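You operate a simulated robot arm through the tools that you are given. There is no shell and no other tool. Be economical: measure what you need, move in short steps, check, and stop when the job is done.

Carry out the task below with a simulated robot arm. There is one attempt and no reset: what you move stays moved.

Task
Push a blue clip onto the wall beside each corner of the frame half on the mat.
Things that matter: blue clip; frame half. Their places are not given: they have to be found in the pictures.

Only the result counts: the job must be done as asked and must still hold three seconds after the hand-in. Knocking over, shifting, dropping, spilling or breaking anything else fails it.

Robot
A 6-joint arm with a two-finger parallel gripper, fixed in place. Base frame: the origin is at the foot of the arm, x ahead of it, y to its left, z up; the work surface is at about z = 908. Readings come in mm, rad, newtons and seconds.
With the tool pointing down near the work surface it reaches from about 240 to 660 mm from the base axis. Its first joint turns from -1.152 to 1.152 rad. Payload 2.9 kg.
The TCP is the grasp point between the finger pads, 30 mm short of the fingertips. In the tool frame z runs along the fingers and y along their closing line. Largest opening 110 mm; finger width 20, thickness 10; the body of the gripper, 48 by 112 mm, starts 55 mm behind the TCP.
Orientation is that of the tool frame in the base frame, as a unit quaternion [x, y, z, w]. With the fingers straight down and closing along the base's y, the tool's x points along the base's -x, its y along +y and its z along -z.

Tools
- The arm moves only by the tool jog_arm. Its argument "series" is a list of rows, each an object (a shift or turn left out is 0, a gripper value left out holds the last) with "turn": the turn, a rotation vector about the tool's x, y, z in rad, a list of three; "travel": the shift along the tool's x, y, z in mm, a list of three; "jaw": the opening, from 0 (shut) to 1 (fully open). In form: [{"turn": [wx, wy, wz], "travel": [dx, dy, dz], "jaw": jaw}, ...]. A call has 1 to 10 rows; each row is the pose to reach, as a shift and turn from the pose commanded when the call began, along the tool's axes at that moment. Rows are played at 5 a second. More than 50 mm and 0.15 rad between two rows, or a gripper value outside its range, and nothing of the call is played. A pose out of reach is approached as far as the arm can. The call stops where the force on the tool passes 40 N (or 10 N more than at its start, if that is more) or the arm is blocked; 0.2 s more then pass. The fingers move at their own pace (about 108 mm/s each) and stop on an object; they squeeze with about 26 N. The grip force told is the motor's: it shows also when the fingers shut on nothing. Time passes only in rows, and 0.2 s behind the last, so rows that repeat a pose let the fingers close. It gives the time, the measured TCP pose, the force on the tool (base axes), the opening and the grip force at its end, in the units of the frame above (readings bear some noise), with the torque about the TCP (base axes, N m) and any sound that the robot's microphone picked up, and new pictures: "views" is both (left out), scene, wrist or none.
- Cameras (640 x 400 px; columns grow to the right, rows downward): "scene" is fixed at [77.3, 433.6, 1390.4]; the picture's right is [-0.74, -0.68, 0.00], its down [-0.35, 0.38, -0.85] and it looks along [0.58, -0.63, -0.52] (base axes); focal length 369 px, centre (320, 200). "wrist" rides on the gripper at [72, 17, -103] in the tool frame; the picture's right is [-0.23, 0.97, 0.00], its down [-0.76, -0.18, -0.62] and it looks along [-0.61, -0.14, 0.78] (tool axes); focal length 222 px, centre (320, 200).
- point_at(camera, pixels): for up to 12 pixels [column, row] of the newest picture of that camera ("zoom" is the newest enlarged one), the place [x, y, z] in the base frame of the surface seen there, good to about 2 mm. The clock stands still meanwhile.
- close_up(camera, box): a new picture of the part [left, top, right, bottom] of that camera's present view, enlarged. The clock stands still meanwhile.
- sign_off(): hands the job in; it is judged then, once.

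Work in short steps. Measure before you move; look again where a grasp or a placing could have gone wrong, and mend it. You have 80 turns and 200 pictures in all, those below and enlarged ones among them. Open the gripper and draw the arm clear of the work before you hand the job in, unless the task says otherwise; then end with one line.

The tools are called after "Request:" as a command line: name --argument value ..., lists and objects as JSON in quotes. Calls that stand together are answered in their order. jog_arm: Moves the arm, as the interface text tells. Its arguments: {"type":"object","properties":{"series":{"type":"array"},"views":{"type":"string","enum":["both","scene","wrist","none"]}},"required":["series"]} The other tools are called the same way: point_at (camera, pixels) gives the place of the surface under pixels of a picture; close_up (camera, box) takes an enlarged picture of a part of a camera's view; sign_off () hands the job in.

At the start:

```text
t: 0.0
tool_pos: [455.2, -107.5, 1164.8]
tcp_rot: [0.0, 1.0, 0.0, 0.0]
force: [0.2, 0.8, 0.0]
wrist_torque: [-0.01, 0.0, -0.01]
width: 110.1
finger_force: 0.0
```

scene: 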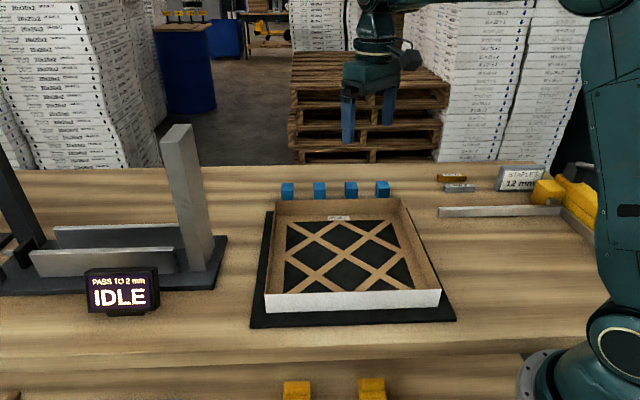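
wrist: 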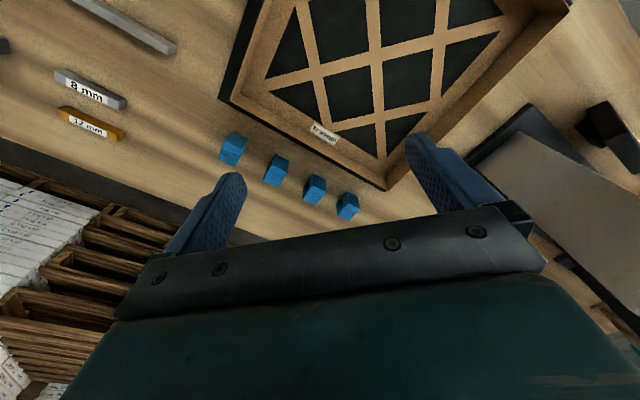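

The scene shows a lattice frame half on a dark mat at about (350,255) and four blue clips at about (288..382,190). I'll enlarge both to see their shape and any labels.

Request:
close_up --camera "scene" --box '[240, 165, 464, 335]'

Request:
close_up --camera "scene" --box '[270, 170, 400, 250]'

Request:
close_up --camera "wrist" --box '[200, 100, 400, 225]'

```text
2.35 times, centred on (352, 250) of scene
```

zoom: 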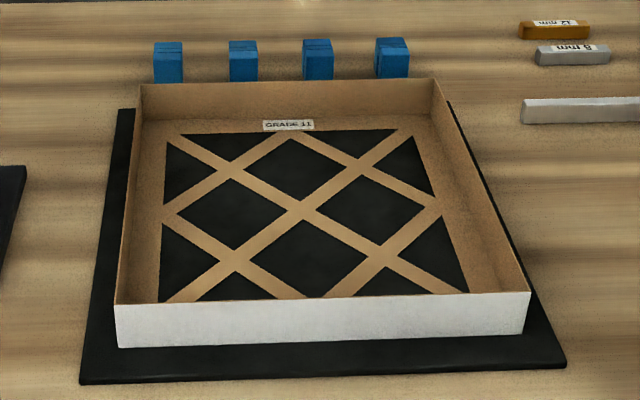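

```text
4.92 times, centred on (335, 210) of scene
```

zoom: 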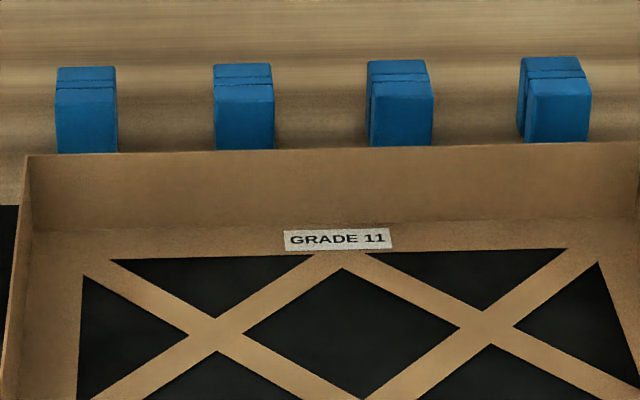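

```text
3.20 times, centred on (300, 162) of wrist
```

zoom: 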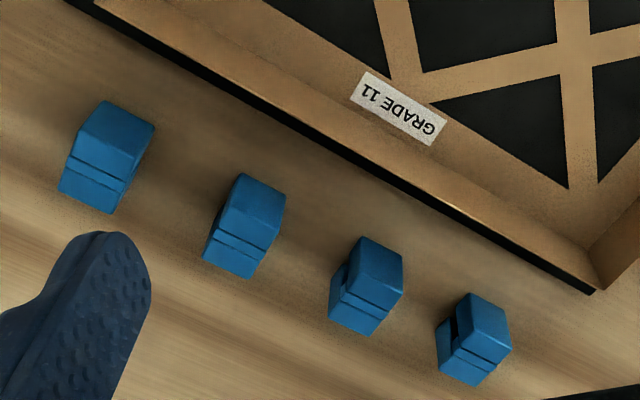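

Four blue clips each seem to have a slot, and the frame is a shallow open tray. I measure the frame rim corners, wall and clips in the scene picture.

Request:
close_up --camera "scene" --box '[240, 165, 464, 335]'

Request:
point_at --camera "zoom" --pixels '[[141, 86], [433, 80], [117, 304], [528, 294], [119, 345], [523, 331], [168, 44], [243, 43], [317, 42], [392, 41], [300, 208], [100, 370]]'

```text
2.35 times, centred on (352, 250) of scene
```

zoom: 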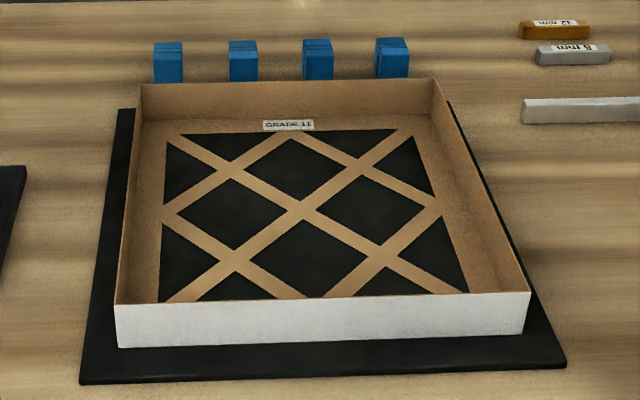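

```text
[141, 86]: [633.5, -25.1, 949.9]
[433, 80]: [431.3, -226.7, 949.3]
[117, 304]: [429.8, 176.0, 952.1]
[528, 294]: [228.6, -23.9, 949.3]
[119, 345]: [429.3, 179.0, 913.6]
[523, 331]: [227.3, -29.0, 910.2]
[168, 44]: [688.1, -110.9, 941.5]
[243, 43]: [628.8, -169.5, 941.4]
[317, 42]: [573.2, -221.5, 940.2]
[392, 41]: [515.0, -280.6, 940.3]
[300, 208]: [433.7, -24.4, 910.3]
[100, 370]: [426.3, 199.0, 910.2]
```

The frame is a square turned 45° (rim z≈950, centre ≈(431,-25)), and the clips stand in a row parallel to its far wall with tops at z≈941. I turn the gripper 45° and come nearer to the clips to see their slots.

Request:
jog_arm --series '[{"turn": [0, 0, -0.131], "travel": [-10, -25, 8]}, {"turn": [0, 0, -0.262], "travel": [-20, -50, 17]}, {"turn": [0, 0, -0.393], "travel": [-30, -75, 25]}, {"turn": [0, 0, -0.524], "travel": [-40, -100, 33]}, {"turn": [0, 0, -0.654], "travel": [-50, -125, 42]}, {"turn": [0, 0, -0.7854], "travel": [-60, -150, 50]}]'

```text
t: 1.4
tool_pos: [515.9, -257.6, 1116.4]
tcp_rot: [-0.383, 0.924, 0.0, 0.0]
force: [-0.3, -0.6, 0.8]
wrist_torque: [0.01, 0.01, 0.01]
width: 110.3
finger_force: 0.0
```

scene: 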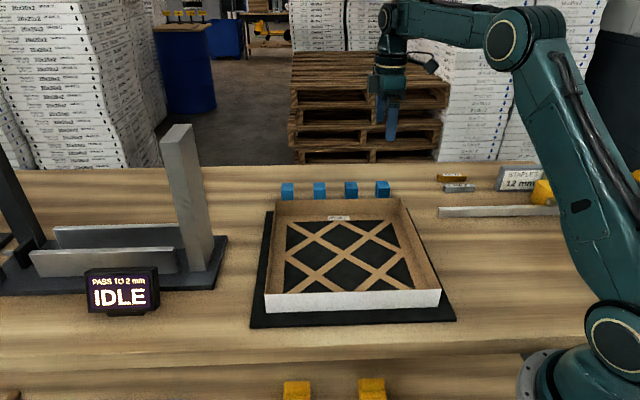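
wrist: 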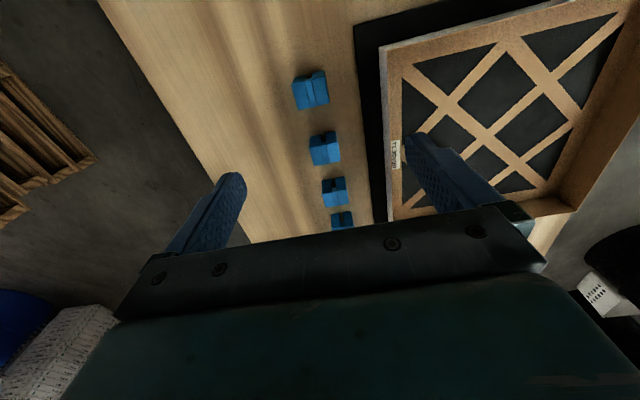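

The clips now show at wrist (310,90) to (342,220), with the slots running along the row. I enlarge them.

Request:
close_up --camera "wrist" --box '[270, 55, 370, 118]'

Request:
close_up --camera "wrist" --box '[280, 115, 400, 235]'

```text
6.35 times, centred on (320, 86) of wrist
```

zoom: 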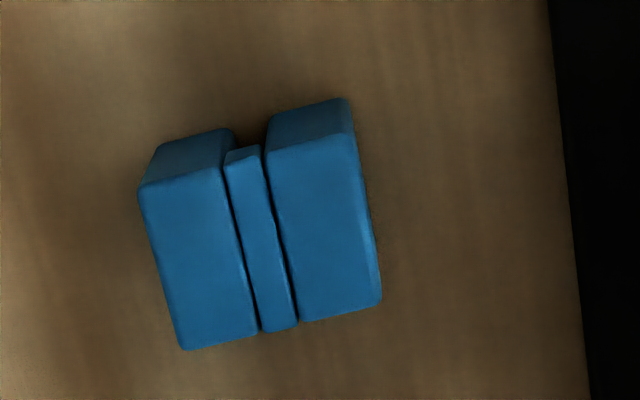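

```text
3.33 times, centred on (340, 175) of wrist
```

zoom: 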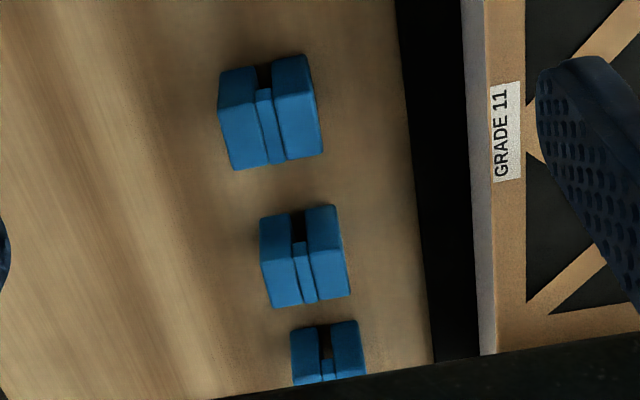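

Each clip is two blocks joined by a top bridge, slot open at the bottom, slot running along the row. I measure the nearest clip's corners and the frame wall's thickness.

Request:
close_up --camera "wrist" --box '[270, 55, 370, 118]'

Request:
point_at --camera "zoom" --pixels '[[146, 192], [186, 343], [374, 296], [345, 141], [232, 165], [276, 150], [262, 240], [210, 260], [320, 220], [250, 135], [160, 165], [340, 102]]'

Request:
point_at --camera "wrist" --pixels '[[320, 130], [324, 150], [333, 178], [334, 195], [342, 214], [342, 222], [381, 48], [385, 48], [391, 215], [395, 215]]'

```text
6.35 times, centred on (320, 86) of wrist
```

zoom: 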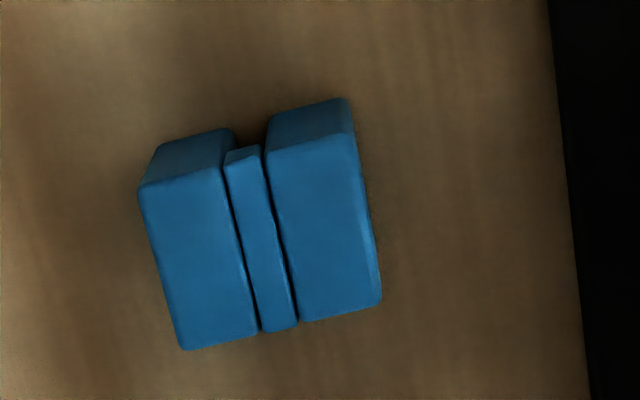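

```text
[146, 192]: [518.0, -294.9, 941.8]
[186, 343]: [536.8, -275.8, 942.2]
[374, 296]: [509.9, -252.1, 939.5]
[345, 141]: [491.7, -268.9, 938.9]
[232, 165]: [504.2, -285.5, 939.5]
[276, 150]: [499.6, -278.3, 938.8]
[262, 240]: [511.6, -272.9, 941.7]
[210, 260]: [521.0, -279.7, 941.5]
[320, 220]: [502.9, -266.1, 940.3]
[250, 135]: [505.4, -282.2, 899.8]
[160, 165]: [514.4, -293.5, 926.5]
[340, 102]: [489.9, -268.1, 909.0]
```

```text
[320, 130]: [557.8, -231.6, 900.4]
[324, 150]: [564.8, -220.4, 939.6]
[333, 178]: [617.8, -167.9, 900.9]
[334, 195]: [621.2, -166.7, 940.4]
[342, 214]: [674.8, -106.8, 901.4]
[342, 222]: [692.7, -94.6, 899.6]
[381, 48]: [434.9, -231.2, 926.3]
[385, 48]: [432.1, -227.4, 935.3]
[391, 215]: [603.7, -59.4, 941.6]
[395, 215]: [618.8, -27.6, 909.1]
```

Clip 4 is about 38 mm across the slot, 26 mm along it, centred at about (514,-273), top at z≈941. I go above it with a narrower opening and check alignment.

Request:
jog_arm --series '[{"travel": [6, -5, 30], "jaw": 0.65}, {"travel": [12.1, -9.5, 60]}, {"travel": [12.1, -9.5, 90]}, {"travel": [12.1, -9.5, 110]}]' --views "wrist"

```text
t: 2.4
tool_pos: [513.7, -274.2, 1004.2]
tcp_rot: [-0.383, 0.924, 0.001, 0.001]
force: [-0.2, 0.7, 0.3]
wrist_torque: [-0.01, -0.02, 0.0]
width: 71.5
finger_force: 0.1
```

wrist: 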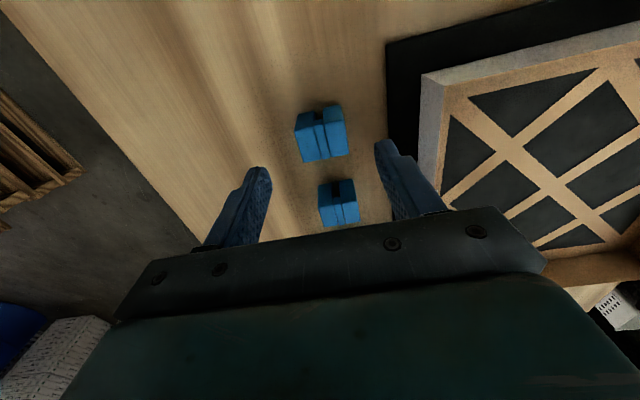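

Two clips are in view at (322,133) and (338,203); I check which is which and the table and rim heights.

Request:
point_at --camera "wrist" --pixels '[[298, 120], [307, 160], [347, 155], [340, 112], [320, 120], [360, 140], [270, 130], [330, 200], [424, 80], [430, 80], [438, 80], [337, 186]]'

Request:
close_up --camera "wrist" --box '[280, 80, 470, 200]'

```text
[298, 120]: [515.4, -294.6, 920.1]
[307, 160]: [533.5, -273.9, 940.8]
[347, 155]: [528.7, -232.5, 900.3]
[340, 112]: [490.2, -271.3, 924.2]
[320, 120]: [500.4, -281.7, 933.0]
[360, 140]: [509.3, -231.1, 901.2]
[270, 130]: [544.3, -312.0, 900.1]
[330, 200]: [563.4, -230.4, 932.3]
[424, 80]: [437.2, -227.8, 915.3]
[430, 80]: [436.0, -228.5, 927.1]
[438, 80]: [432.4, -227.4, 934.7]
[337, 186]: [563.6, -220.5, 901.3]
```

```text
3.33 times, centred on (375, 140) of wrist
```

zoom: 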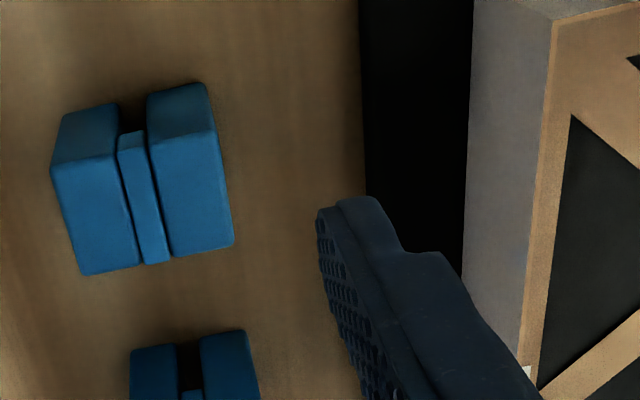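

Clip 4 is centred between the fingers (table z≈900, clip 40 mm tall). I descend to TCP z≈938 and close.

Request:
jog_arm --series '[{"travel": [-1, 0, 35]}, {"travel": [-1, 0, 66]}, {"travel": [-1, 0, 66], "jaw": 0.2}, {"travel": [-1, 0, 66], "jaw": 0.2}, {"travel": [-1, 0, 66], "jaw": 0.2}]' --views "wrist"

```text
t: 3.6
tool_pos: [512.6, -272.3, 937.9]
tcp_rot: [-0.382, 0.924, 0.001, 0.0]
force: [0.3, 0.4, -0.1]
wrist_torque: [0.03, -0.02, -0.04]
width: 39.1
finger_force: 26.4
```

wrist: 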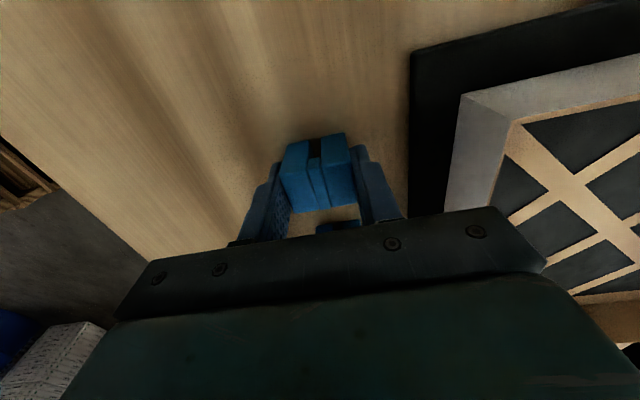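

The clip is held (width 39 mm). I zoom in on it to see how the slot sits between the fingers.

Request:
close_up --camera "wrist" --box '[265, 120, 385, 220]'

Request:
jog_arm --series '[{"travel": [0, 0, -35], "jaw": 0.2}, {"travel": [0, 0, -80]}]' --views "wrist"

```text
4.00 times, centred on (325, 170) of wrist
```

zoom: 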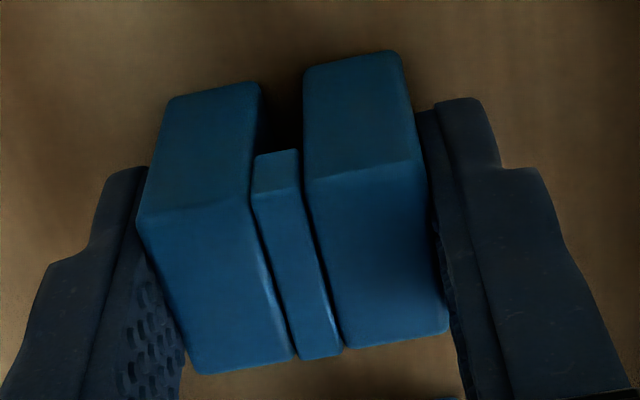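

```text
t: 4.2
tool_pos: [513.1, -273.3, 1017.7]
tcp_rot: [-0.382, 0.924, 0.0, 0.001]
force: [-0.5, 0.6, 0.0]
wrist_torque: [0.03, -0.02, -0.03]
width: 38.9
finger_force: 26.2
```

wrist: 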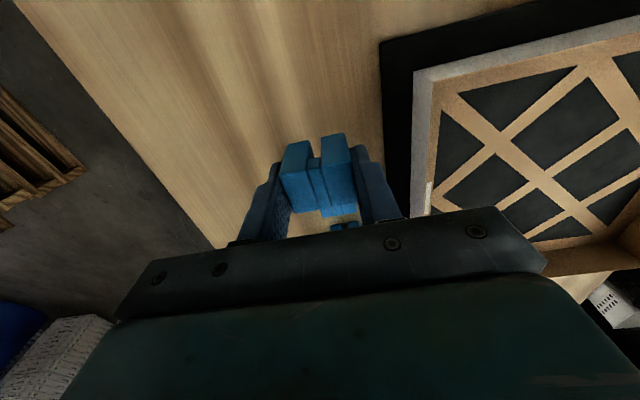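

The slot (about 7 mm wide) is centred in the grip. Now I measure the rim precisely with enlarged scene views of the far-wall corners.

Request:
close_up --camera "scene" --box '[376, 185, 426, 216]'

Request:
point_at --camera "zoom" --pixels '[[100, 166], [100, 175], [200, 162], [200, 168], [200, 175], [290, 160], [290, 165], [290, 170], [340, 220], [350, 220], [360, 220], [330, 162]]'

Request:
close_up --camera "wrist" --box '[400, 50, 480, 100]'

Request:
point_at --camera "zoom" --pixels '[[220, 250], [235, 250], [242, 250], [250, 250], [260, 250], [275, 250], [290, 250], [300, 250], [230, 350], [240, 350], [250, 350], [270, 350]]'

```text
12.80 times, centred on (401, 200) of scene
```

zoom: 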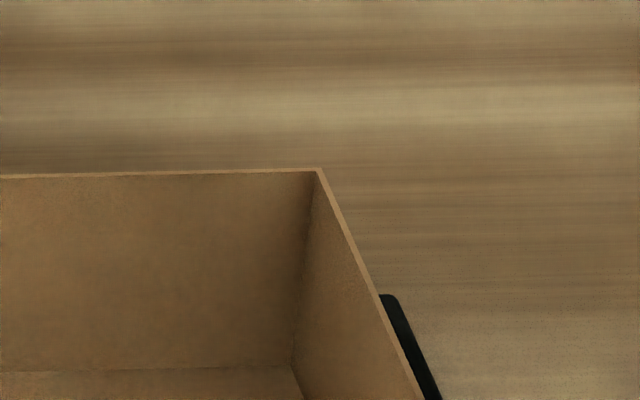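

```text
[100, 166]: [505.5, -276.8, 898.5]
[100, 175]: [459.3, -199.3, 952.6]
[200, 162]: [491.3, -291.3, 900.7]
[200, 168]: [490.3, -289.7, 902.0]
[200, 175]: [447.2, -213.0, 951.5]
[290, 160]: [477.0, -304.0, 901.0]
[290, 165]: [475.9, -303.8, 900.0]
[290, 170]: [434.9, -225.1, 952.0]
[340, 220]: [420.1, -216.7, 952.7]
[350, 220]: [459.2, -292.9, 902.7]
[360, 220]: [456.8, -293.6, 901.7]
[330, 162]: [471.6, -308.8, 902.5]
```

```text
8.00 times, centred on (440, 75) of wrist
```

zoom: 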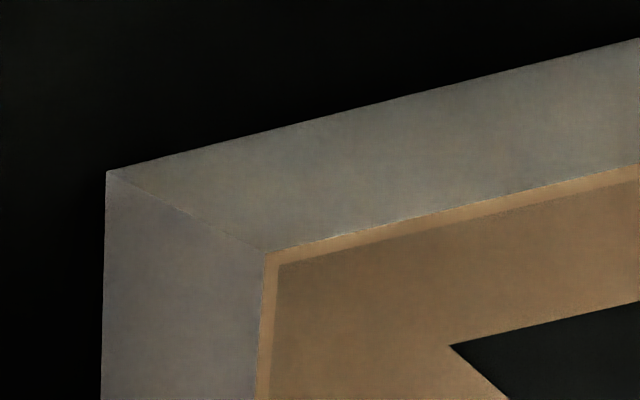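

```text
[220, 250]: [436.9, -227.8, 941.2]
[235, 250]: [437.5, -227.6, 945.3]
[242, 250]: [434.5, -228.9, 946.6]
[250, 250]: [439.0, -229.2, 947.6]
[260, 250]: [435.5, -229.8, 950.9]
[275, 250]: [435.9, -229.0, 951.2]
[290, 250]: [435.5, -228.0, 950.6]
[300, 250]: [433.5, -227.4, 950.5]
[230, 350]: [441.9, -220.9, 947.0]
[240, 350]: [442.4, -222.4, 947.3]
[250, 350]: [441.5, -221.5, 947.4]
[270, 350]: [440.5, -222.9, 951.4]
```

Rim centre is about n=(x−y)/√2≈467 with wall ≈2 mm thick. I carry the clip over the far wall, about 30 mm from the (431,-227) corner, staying just above the rim.

Request:
jog_arm --series '[{"travel": [-2, 40, 0], "jaw": 0.2}, {"travel": [-5.4, 75, 0]}, {"travel": [-5.4, 89, 5]}, {"travel": [-5.4, 89, 17]}]' --views "both"

Request:
close_up --camera "wrist" --box '[265, 90, 385, 220]'

Request:
close_up --camera "scene" --box '[340, 150, 440, 220]'

```text
t: 5.2
tool_pos: [457.0, -204.5, 1001.4]
tcp_rot: [-0.383, 0.924, -0.001, -0.001]
force: [0.5, -0.7, 0.1]
wrist_torque: [-0.03, -0.02, 0.0]
width: 39.2
finger_force: 26.1
```

scene: 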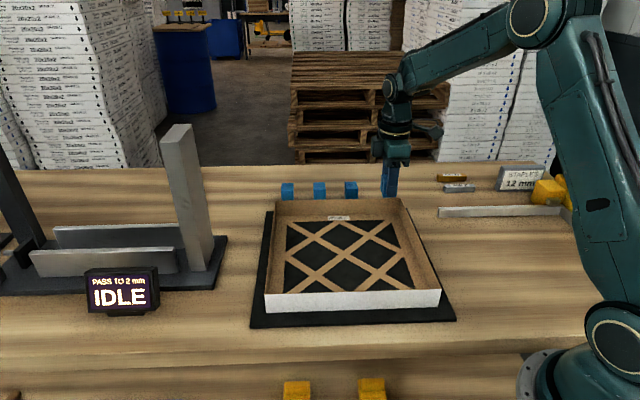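
wrist: 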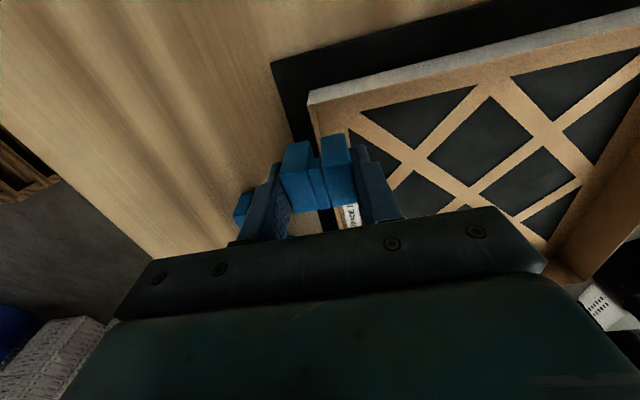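

```text
3.08 times, centred on (325, 155) of wrist
```

zoom: 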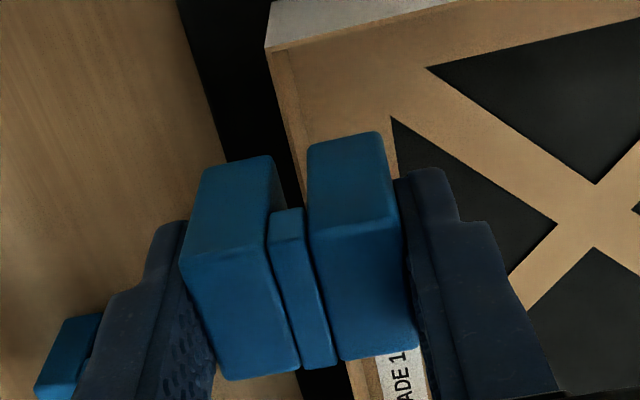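

```text
5.71 times, centred on (390, 185) of scene
```

zoom: 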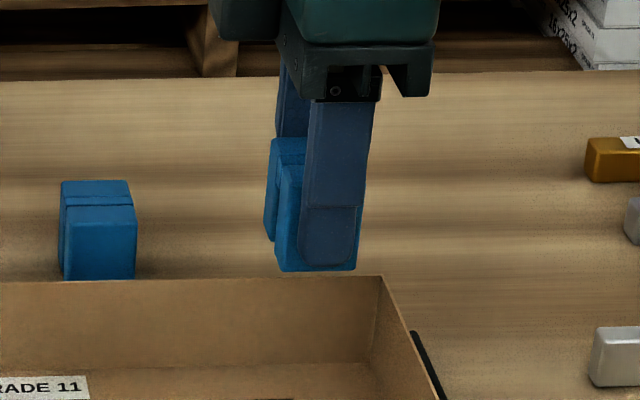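

By projection, the rim should show at wrist column ≈316, row 133 for a centred slot. I enlarge there to check.

Request:
close_up --camera "wrist" --box '[300, 95, 348, 165]'

```text
5.71 times, centred on (324, 130) of wrist
```

zoom: 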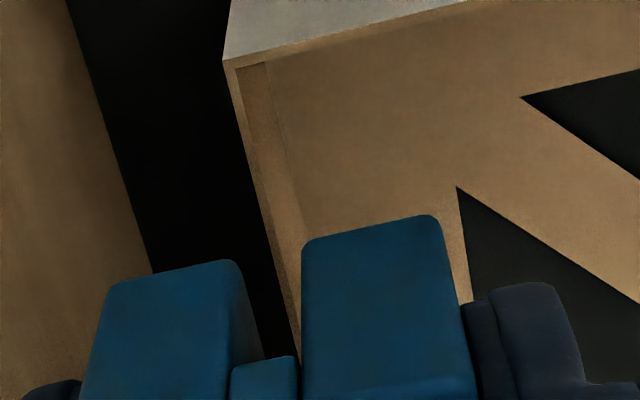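

The rim lies about 0.7 mm to the outer side of the slot centre, well within the slot. I shift by that and lower in steps until the wall should be well in the slot.

Request:
jog_arm --series '[{"travel": [0, -0.7, 5], "jaw": 0.2}, {"travel": [0, -0.7, 12]}, {"travel": [0, -0.7, 17]}, {"travel": [0, -0.7, 22]}, {"travel": [0, -0.7, 26]}]' --views "both"

Request:
close_up --camera "wrist" --box '[265, 90, 385, 220]'

Request:
close_up --camera "scene" --box '[340, 150, 440, 220]'

```text
t: 6.4
tool_pos: [454.3, -205.2, 976.5]
tcp_rot: [-0.383, 0.924, 0.0, 0.0]
force: [0.5, -1.1, -0.4]
wrist_torque: [-0.03, 0.04, 0.0]
width: 39.1
finger_force: 25.9
```

scene: 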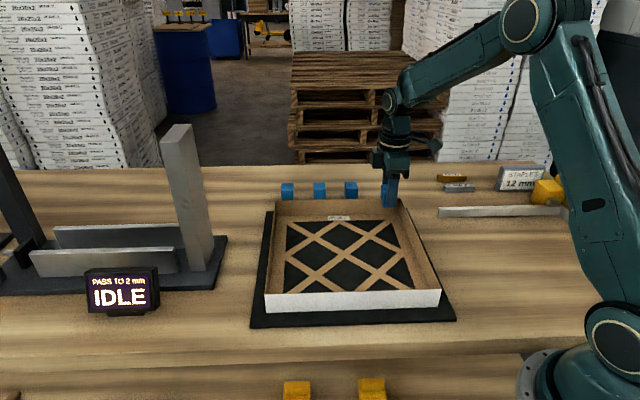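
wrist: 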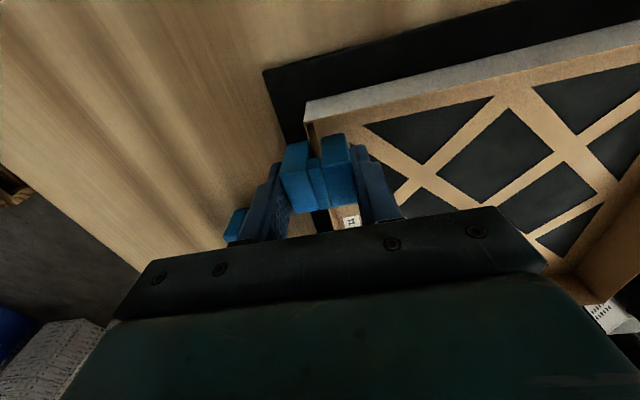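

```text
3.08 times, centred on (325, 155) of wrist
```

zoom: 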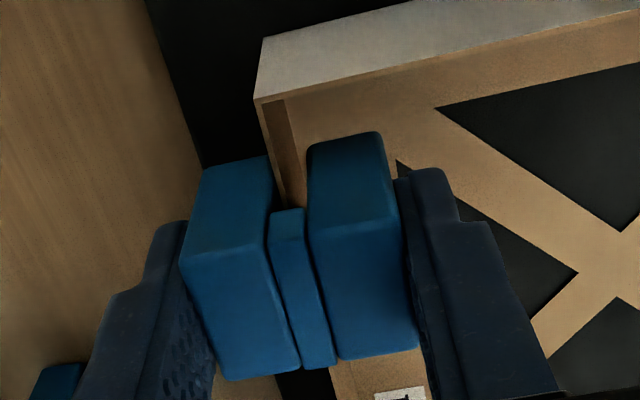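

```text
5.71 times, centred on (390, 185) of scene
```

zoom: 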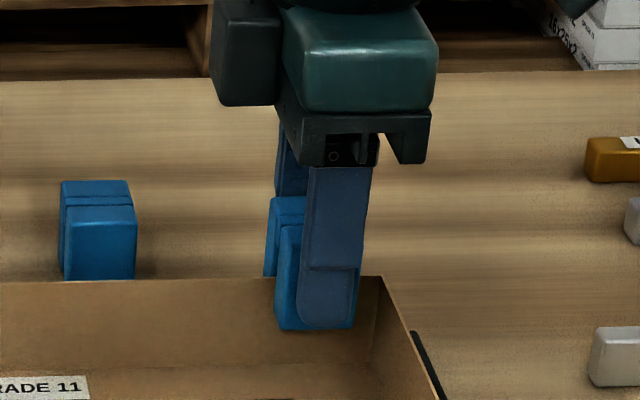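

The wall is inside the slot (rim passes between the blocks at zoom (285,185)) with no force. I push on down gently until it resists.

Request:
jog_arm --series '[{"travel": [0, 0, 4], "jaw": 0.2}, {"travel": [0, 0, 8]}, {"travel": [0, 0, 11]}, {"travel": [0, 0, 13]}, {"travel": [0, 0, 15]}, {"travel": [0, 0, 17]}]' --views "wrist"

Request:
close_up --camera "wrist" --box '[265, 90, 385, 220]'

Request:
close_up --camera "scene" --box '[340, 150, 440, 220]'

```text
t: 7.8
tool_pos: [454.8, -206.0, 960.4]
tcp_rot: [-0.383, 0.924, 0.0, 0.0]
force: [-1.9, -0.3, 7.2]
wrist_torque: [0.02, 0.01, -0.03]
width: 39.1
finger_force: 26.9
```

wrist: 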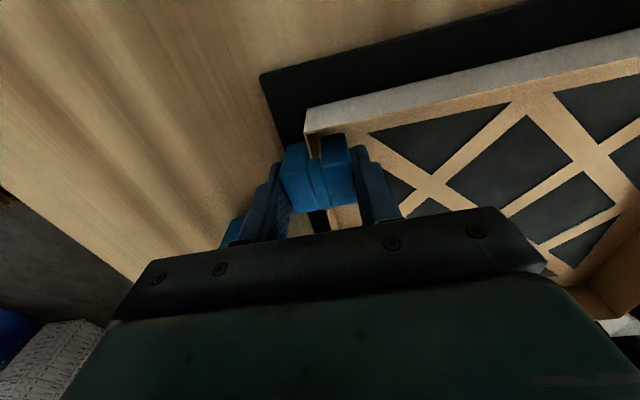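

```text
3.08 times, centred on (325, 155) of wrist
```

zoom: 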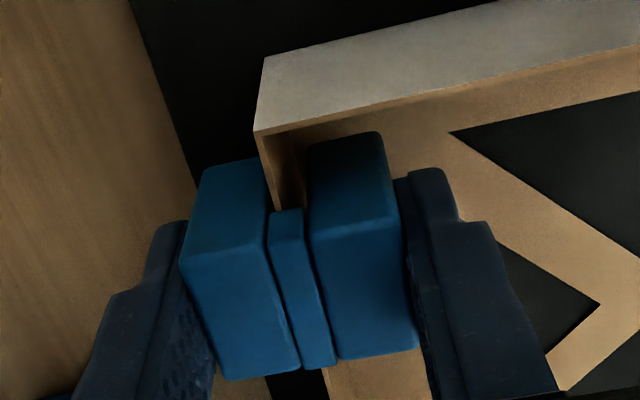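

```text
5.71 times, centred on (390, 185) of scene
```

zoom: 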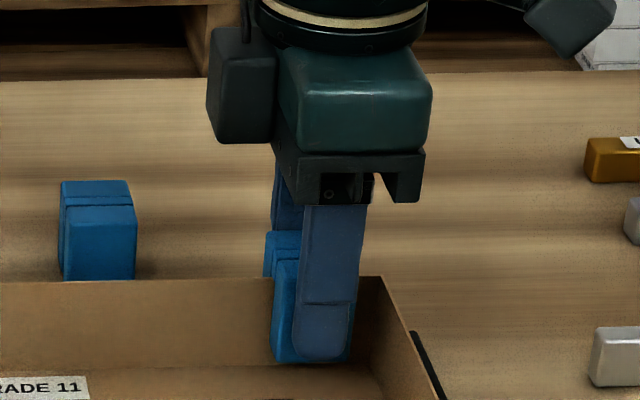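

At z=960 an upward force of 7 N appears, matching the rim meeting the slot's top. I press a few millimetres more in 1 mm steps to see if it yields or seats.

Request:
jog_arm --series '[{"travel": [0, 0, 1], "jaw": 0.2}, {"travel": [0, 0, 2]}, {"travel": [0, 0, 3]}]' --views "none"

```text
t: 8.6
tool_pos: [455.4, -205.5, 957.2]
tcp_rot: [-0.383, 0.924, -0.001, 0.001]
force: [-0.6, -0.7, 22.6]
wrist_torque: [-0.02, 0.03, 0.01]
width: 39.3
finger_force: 26.5
```

Force rose to 23 N while it moved 3 mm. I look at whether the clip is sliding on the wall or up in the fingers.

Request:
close_up --camera "wrist" --box '[265, 90, 385, 220]'

Request:
close_up --camera "scene" --box '[340, 150, 440, 220]'

```text
3.08 times, centred on (325, 155) of wrist
```

zoom: 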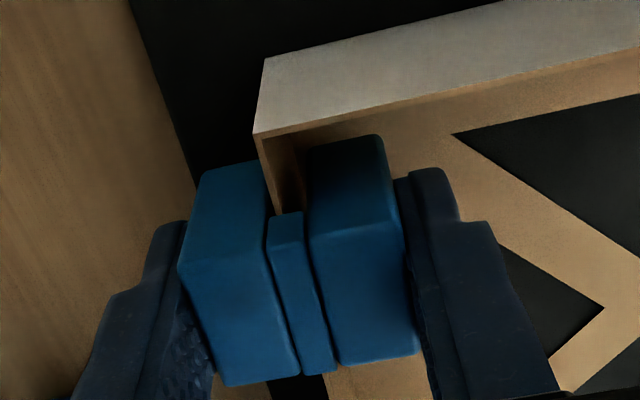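

```text
5.71 times, centred on (390, 185) of scene
```

zoom: 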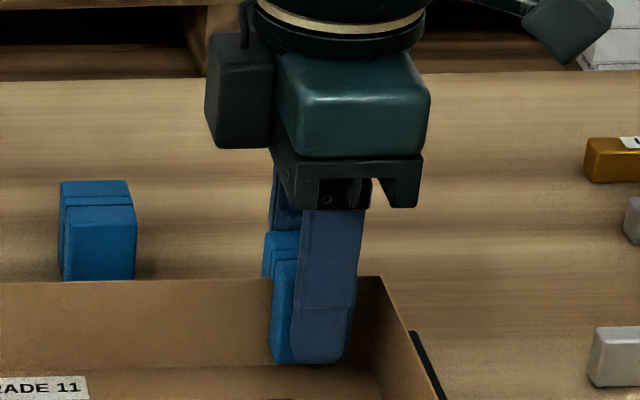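

The clip slid slightly upward in the fingers, so it appears bottomed on the rim. I release, rise, and inspect.

Request:
jog_arm --series '[{"travel": [0, 0, 0], "jaw": 0.6}, {"travel": [0, 0, 0], "jaw": 0.6}, {"travel": [0, 0, -20]}, {"travel": [0, 0, -50]}, {"travel": [0, 0, -70]}]' --views "wrist"

Request:
close_up --camera "wrist" --box '[265, 50, 385, 125]'

Request:
close_up --camera "scene" --box '[360, 170, 430, 220]'

```text
t: 9.8
tool_pos: [454.1, -206.9, 1029.0]
tcp_rot: [-0.383, 0.924, 0.001, -0.001]
force: [-0.4, -0.7, 0.0]
wrist_torque: [0.01, 0.03, -0.01]
width: 66.4
finger_force: 0.0
```

wrist: 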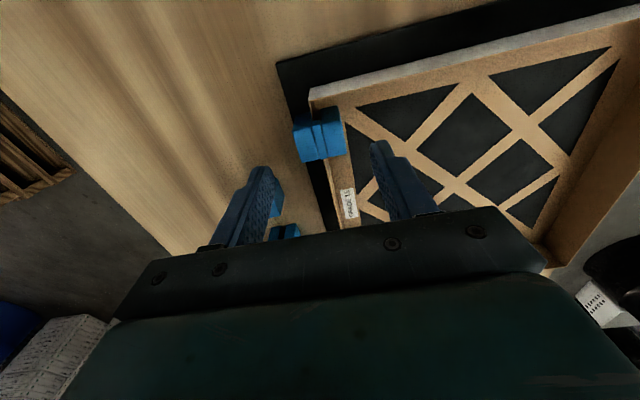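

```text
5.33 times, centred on (325, 88) of wrist
```

zoom: 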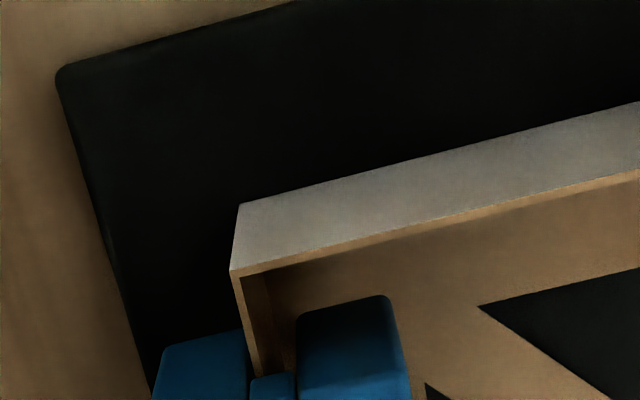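

```text
8.00 times, centred on (395, 195) of scene
```

zoom: 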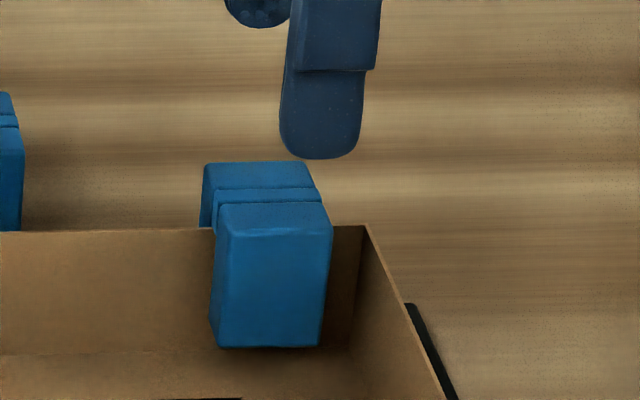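

The clip sits on the wall; I measure its top height and the bottom edge to judge the seating depth and tilt.

Request:
point_at --camera "zoom" --pixels '[[225, 175], [290, 175], [270, 195], [235, 215], [310, 215], [230, 335], [310, 335], [100, 235], [350, 232], [270, 280]]'

Request:
close_up --camera "wrist" --box '[280, 90, 360, 170]'

```text
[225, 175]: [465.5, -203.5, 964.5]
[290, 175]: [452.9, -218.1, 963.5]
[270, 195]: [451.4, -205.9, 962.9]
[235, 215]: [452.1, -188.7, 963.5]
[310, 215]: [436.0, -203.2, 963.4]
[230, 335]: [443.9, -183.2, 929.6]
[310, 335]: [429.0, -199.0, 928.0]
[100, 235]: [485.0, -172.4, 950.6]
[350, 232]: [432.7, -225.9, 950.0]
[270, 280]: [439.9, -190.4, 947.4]
```

```text
5.00 times, centred on (320, 130) of wrist
```

zoom: 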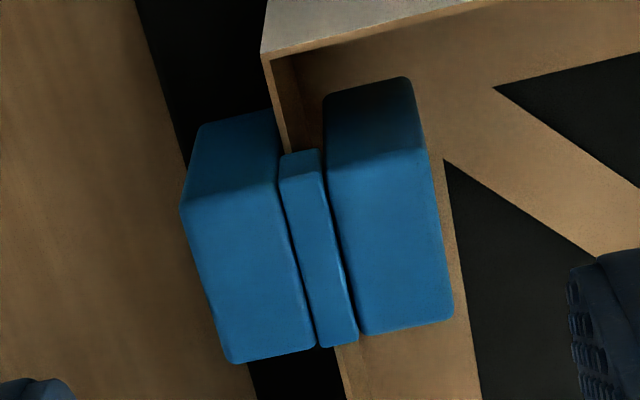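

Top is level at z≈963.5 with the bridge on the rim: seated. Next I go above clip 3, expected near (571,-215).

Request:
jog_arm --series '[{"travel": [-25, -30, 0], "jaw": 0.6}, {"travel": [-50, -60, 0]}, {"travel": [-76.7, -89, 5]}, {"travel": [-76.7, -89, 19]}]' --views "wrist"

Request:
close_up --camera "wrist" --box '[280, 90, 376, 150]'

Request:
point_at --camera "scene" --pixels '[[351, 184], [319, 184], [288, 184]]'

```text
t: 10.8
tool_pos: [570.6, -215.3, 1008.0]
tcp_rot: [-0.382, 0.924, 0.0, 0.0]
force: [-0.7, -0.7, -0.2]
wrist_torque: [-0.01, 0.02, 0.01]
width: 66.3
finger_force: 0.1
```

wrist: 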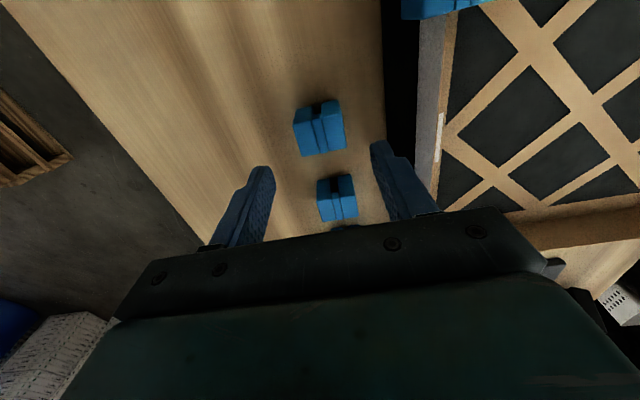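

```text
6.67 times, centred on (328, 120) of wrist
```

zoom: 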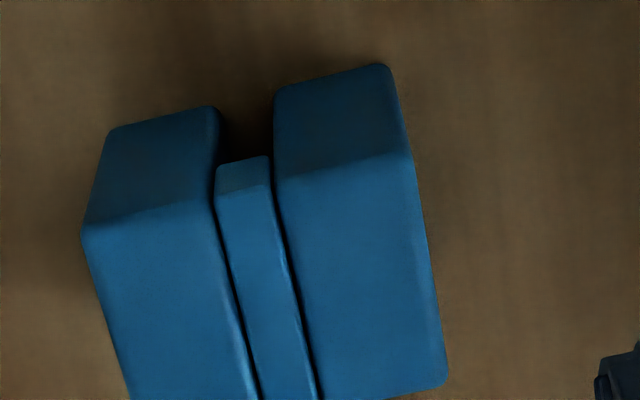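

```text
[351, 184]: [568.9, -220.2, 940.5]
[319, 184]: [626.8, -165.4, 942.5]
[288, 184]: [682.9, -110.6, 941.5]
```

The clip sits between the fingers at (320,128), like the first. I descend to z≈938, close and lift.

Request:
jog_arm --series '[{"travel": [0, 0, 35], "jaw": 0.6}, {"travel": [0, 0, 70]}, {"travel": [0, 0, 70], "jaw": 0.2}, {"travel": [0, 0, 70], "jaw": 0.2}, {"travel": [0, 0, 70], "jaw": 0.2}, {"travel": [0, 0, 40], "jaw": 0.2}, {"travel": [0, 0, 0]}, {"travel": [0, 0, -10]}]' --views "wrist"

Request:
close_up --camera "wrist" --box '[265, 90, 385, 220]'

```text
t: 12.6
tool_pos: [572.9, -214.8, 1017.1]
tcp_rot: [-0.382, 0.924, 0.0, 0.0]
force: [0.0, -0.4, -0.1]
wrist_torque: [0.03, 0.01, -0.02]
width: 39.1
finger_force: 26.4
```

wrist: 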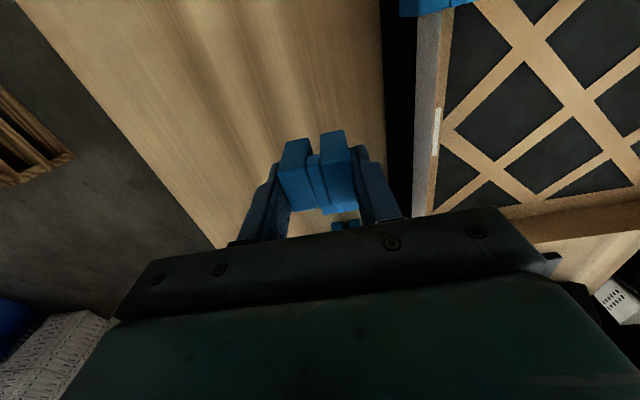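

```text
3.08 times, centred on (325, 155) of wrist
```

zoom: 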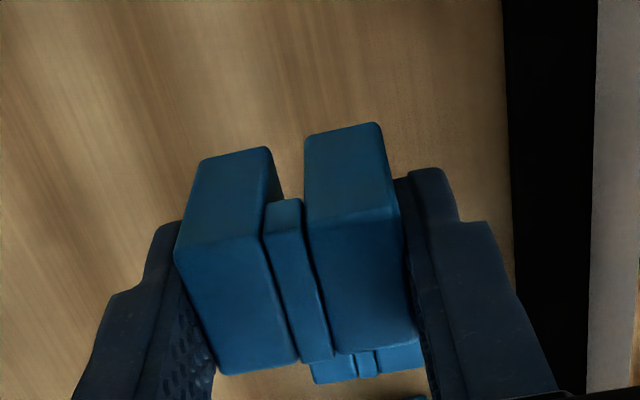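

Clip 3 is held. I carry it along to the far wall near the (633,-25) corner, then check alignment.

Request:
jog_arm --series '[{"travel": [-35, 25, 0], "jaw": 0.2}, {"travel": [-70, 50, 0]}, {"travel": [-105, 75, 0]}, {"travel": [-144, 89.5, 0]}, {"travel": [-144, 89.5, 16]}]' --views "both"

Request:
close_up --camera "wrist" --box '[300, 95, 348, 165]'

Request:
close_up --camera "scene" --box '[240, 150, 340, 220]'

```text
t: 13.8
tool_pos: [611.5, -49.0, 999.7]
tcp_rot: [-0.383, 0.924, 0.0, 0.0]
force: [0.0, 0.0, -0.4]
wrist_torque: [0.0, 0.0, -0.01]
width: 39.0
finger_force: 25.8
```

scene: 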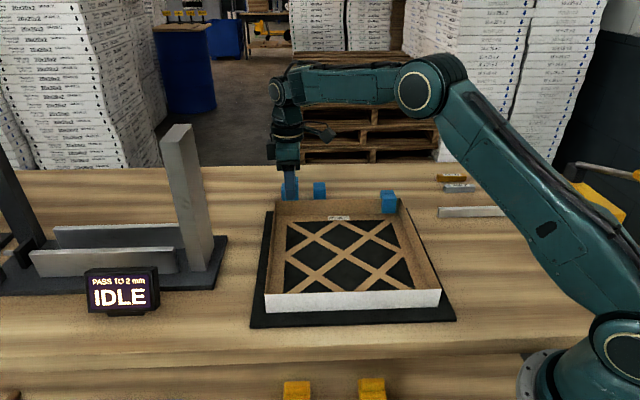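
wrist: 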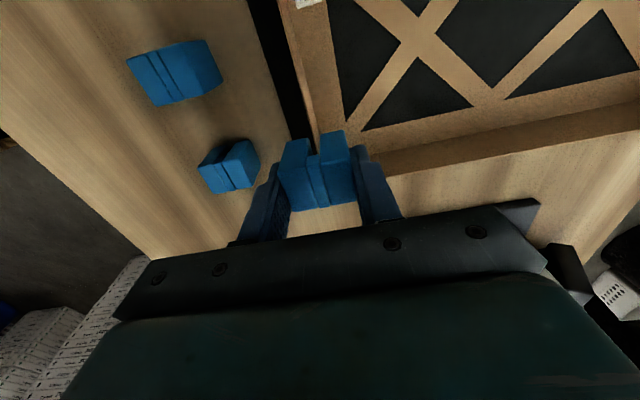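

```text
5.71 times, centred on (324, 130) of wrist
```

zoom: 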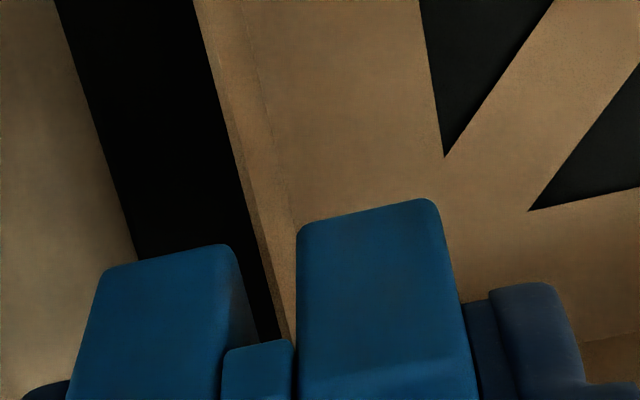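

```text
5.71 times, centred on (290, 185) of scene
```

zoom: 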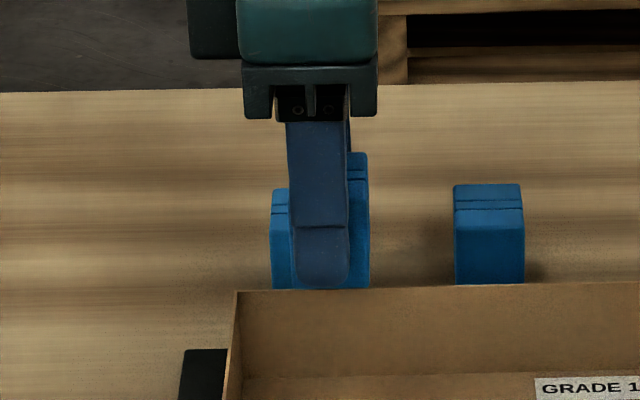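

Here the rim appears about 2.5 mm to the outer side of the slot's centre (rim at zoom x≈246 against 267). I shift by 2.5 mm and re-check.

Request:
jog_arm --series '[{"travel": [0, -2.5, 3], "jaw": 0.2}, {"travel": [0, -2.5, 6]}]' --views "wrist"

Request:
close_up --camera "wrist" --box '[300, 95, 348, 165]'

```text
t: 14.4
tool_pos: [612.5, -52.1, 995.3]
tcp_rot: [-0.383, 0.924, 0.0, 0.0]
force: [0.5, -0.6, 0.0]
wrist_torque: [-0.01, 0.02, 0.01]
width: 39.2
finger_force: 26.1
```

wrist: 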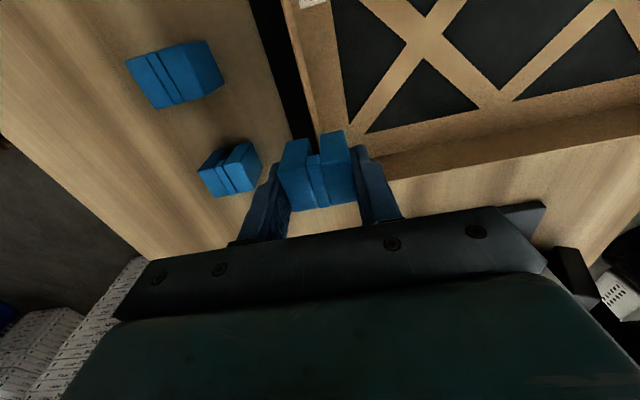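

```text
5.71 times, centred on (324, 130) of wrist
```

zoom: 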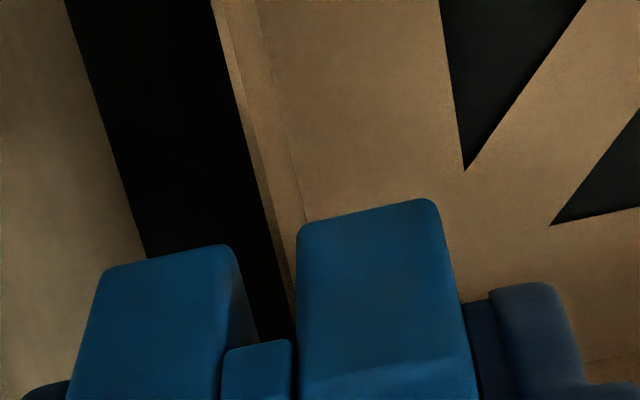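

Now the rim sits at the slot centre (zoom ≈266, row 215). I lower and press to the same depth as before.

Request:
jog_arm --series '[{"travel": [0, 0, 8], "jaw": 0.2}, {"travel": [0, 0, 15]}, {"travel": [0, 0, 21]}, {"travel": [0, 0, 26]}, {"travel": [0, 0, 30]}, {"travel": [0, 0, 33]}, {"travel": [0, 0, 35]}, {"travel": [0, 0, 37]}, {"travel": [0, 0, 38]}]' --views "wrist"

Request:
close_up --camera "wrist" --box '[265, 90, 385, 220]'

Request:
close_up --camera "scene" --box '[240, 150, 340, 220]'

```text
t: 16.4
tool_pos: [612.8, -52.0, 960.0]
tcp_rot: [-0.383, 0.924, 0.0, 0.001]
force: [-1.2, 2.3, 9.4]
wrist_torque: [-0.04, 0.08, 0.03]
width: 39.2
finger_force: 25.9
```

wrist: 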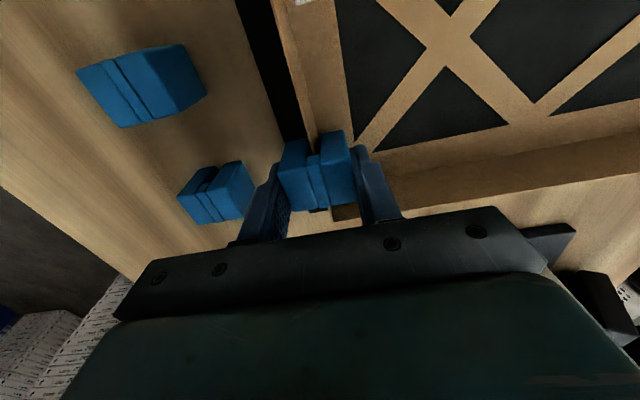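

```text
3.08 times, centred on (325, 155) of wrist
```

zoom: 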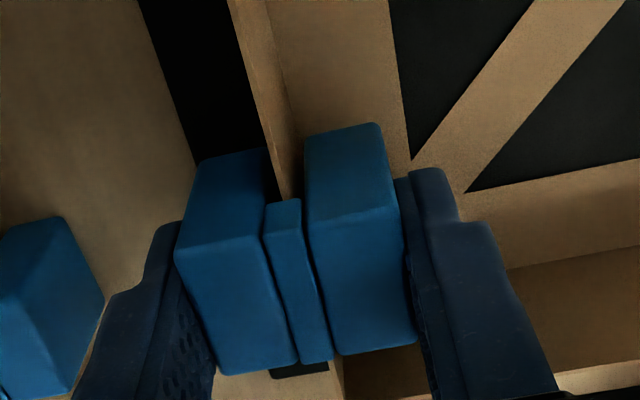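

```text
5.71 times, centred on (290, 185) of scene
```

zoom: 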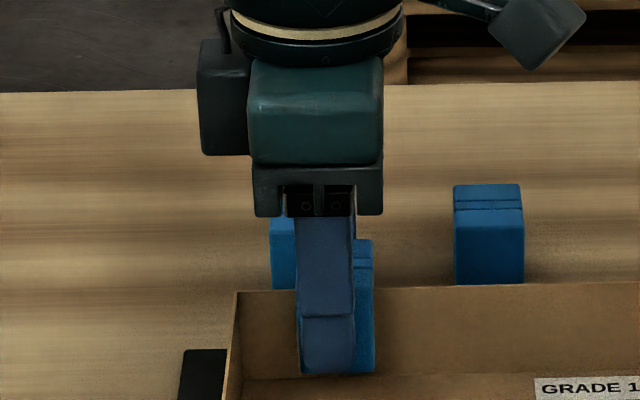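

It is making contact (9 N). I press 3 mm more, then release with a small opening and rise.

Request:
jog_arm --series '[{"travel": [0, 0, 1], "jaw": 0.2}, {"travel": [0, 0, 2]}, {"travel": [0, 0, 3.5]}]' --views "none"

Request:
jog_arm --series '[{"travel": [0, 0, 0], "jaw": 0.6}, {"travel": [0, 0, 0], "jaw": 0.6}, {"travel": [0, 0, -20]}, {"travel": [0, 0, -50]}, {"travel": [0, 0, -70]}]' --views "wrist"

Request:
close_up --camera "wrist" --box '[280, 90, 360, 170]'

Request:
close_up --camera "scene" --box '[255, 170, 325, 220]'

```text
t: 17.2
tool_pos: [613.0, -51.8, 952.9]
tcp_rot: [-0.383, 0.924, 0.001, 0.001]
force: [2.2, 0.6, 15.2]
wrist_torque: [0.02, 0.0, 0.04]
width: 39.5
finger_force: 26.0
```

```text
t: 18.4
tool_pos: [612.4, -52.7, 1022.4]
tcp_rot: [-0.383, 0.924, 0.001, 0.0]
force: [0.0, -0.2, -1.2]
wrist_torque: [-0.02, -0.03, -0.01]
width: 66.0
finger_force: 0.1
```

wrist: 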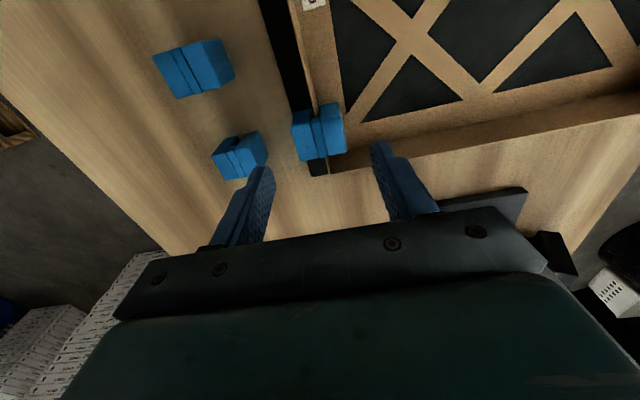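

```text
5.00 times, centred on (320, 130) of wrist
```

zoom: 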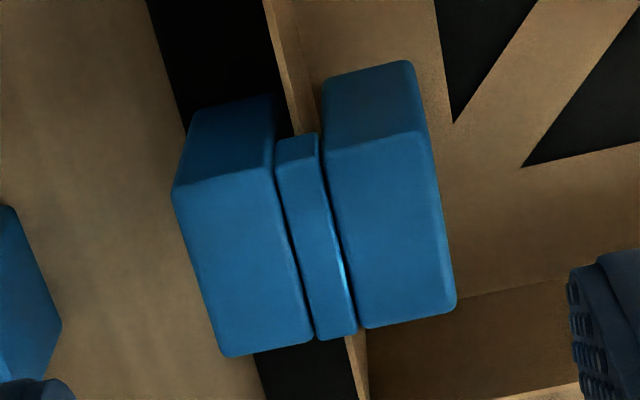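

```text
8.00 times, centred on (290, 195) of scene
```

zoom: 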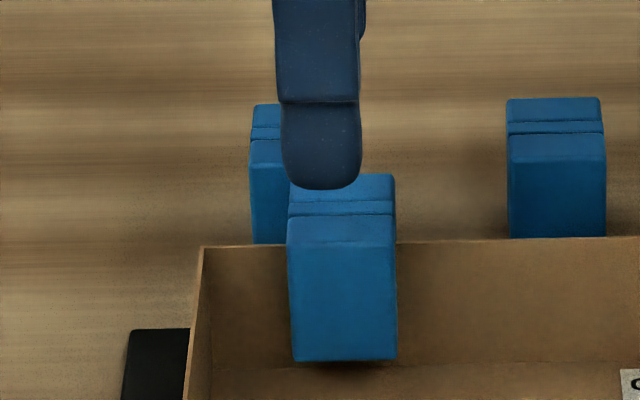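

The second clip is on the wall; I check its top height, position and tilt, and the two remaining clips.

Request:
point_at --camera "zoom" --pixels '[[370, 185], [385, 195], [340, 210], [300, 230], [380, 230], [300, 350], [385, 350], [250, 247], [203, 248], [340, 290], [555, 107], [265, 110]]'

Request:
point_at --camera "wrist" --pixels '[[194, 58], [178, 66], [215, 52], [240, 155], [222, 160], [257, 150]]'

```text
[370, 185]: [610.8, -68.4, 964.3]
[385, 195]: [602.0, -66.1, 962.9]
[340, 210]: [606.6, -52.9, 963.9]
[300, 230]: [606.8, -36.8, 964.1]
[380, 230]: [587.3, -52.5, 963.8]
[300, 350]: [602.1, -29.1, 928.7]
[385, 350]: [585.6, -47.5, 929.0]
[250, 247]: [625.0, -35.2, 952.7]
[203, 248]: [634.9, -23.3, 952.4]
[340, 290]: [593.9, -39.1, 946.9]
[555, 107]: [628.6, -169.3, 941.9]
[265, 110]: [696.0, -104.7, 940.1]
```

```text
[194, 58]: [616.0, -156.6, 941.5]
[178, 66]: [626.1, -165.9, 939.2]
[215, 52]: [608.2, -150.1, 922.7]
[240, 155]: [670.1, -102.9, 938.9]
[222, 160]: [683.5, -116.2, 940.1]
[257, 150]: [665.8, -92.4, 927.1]
```

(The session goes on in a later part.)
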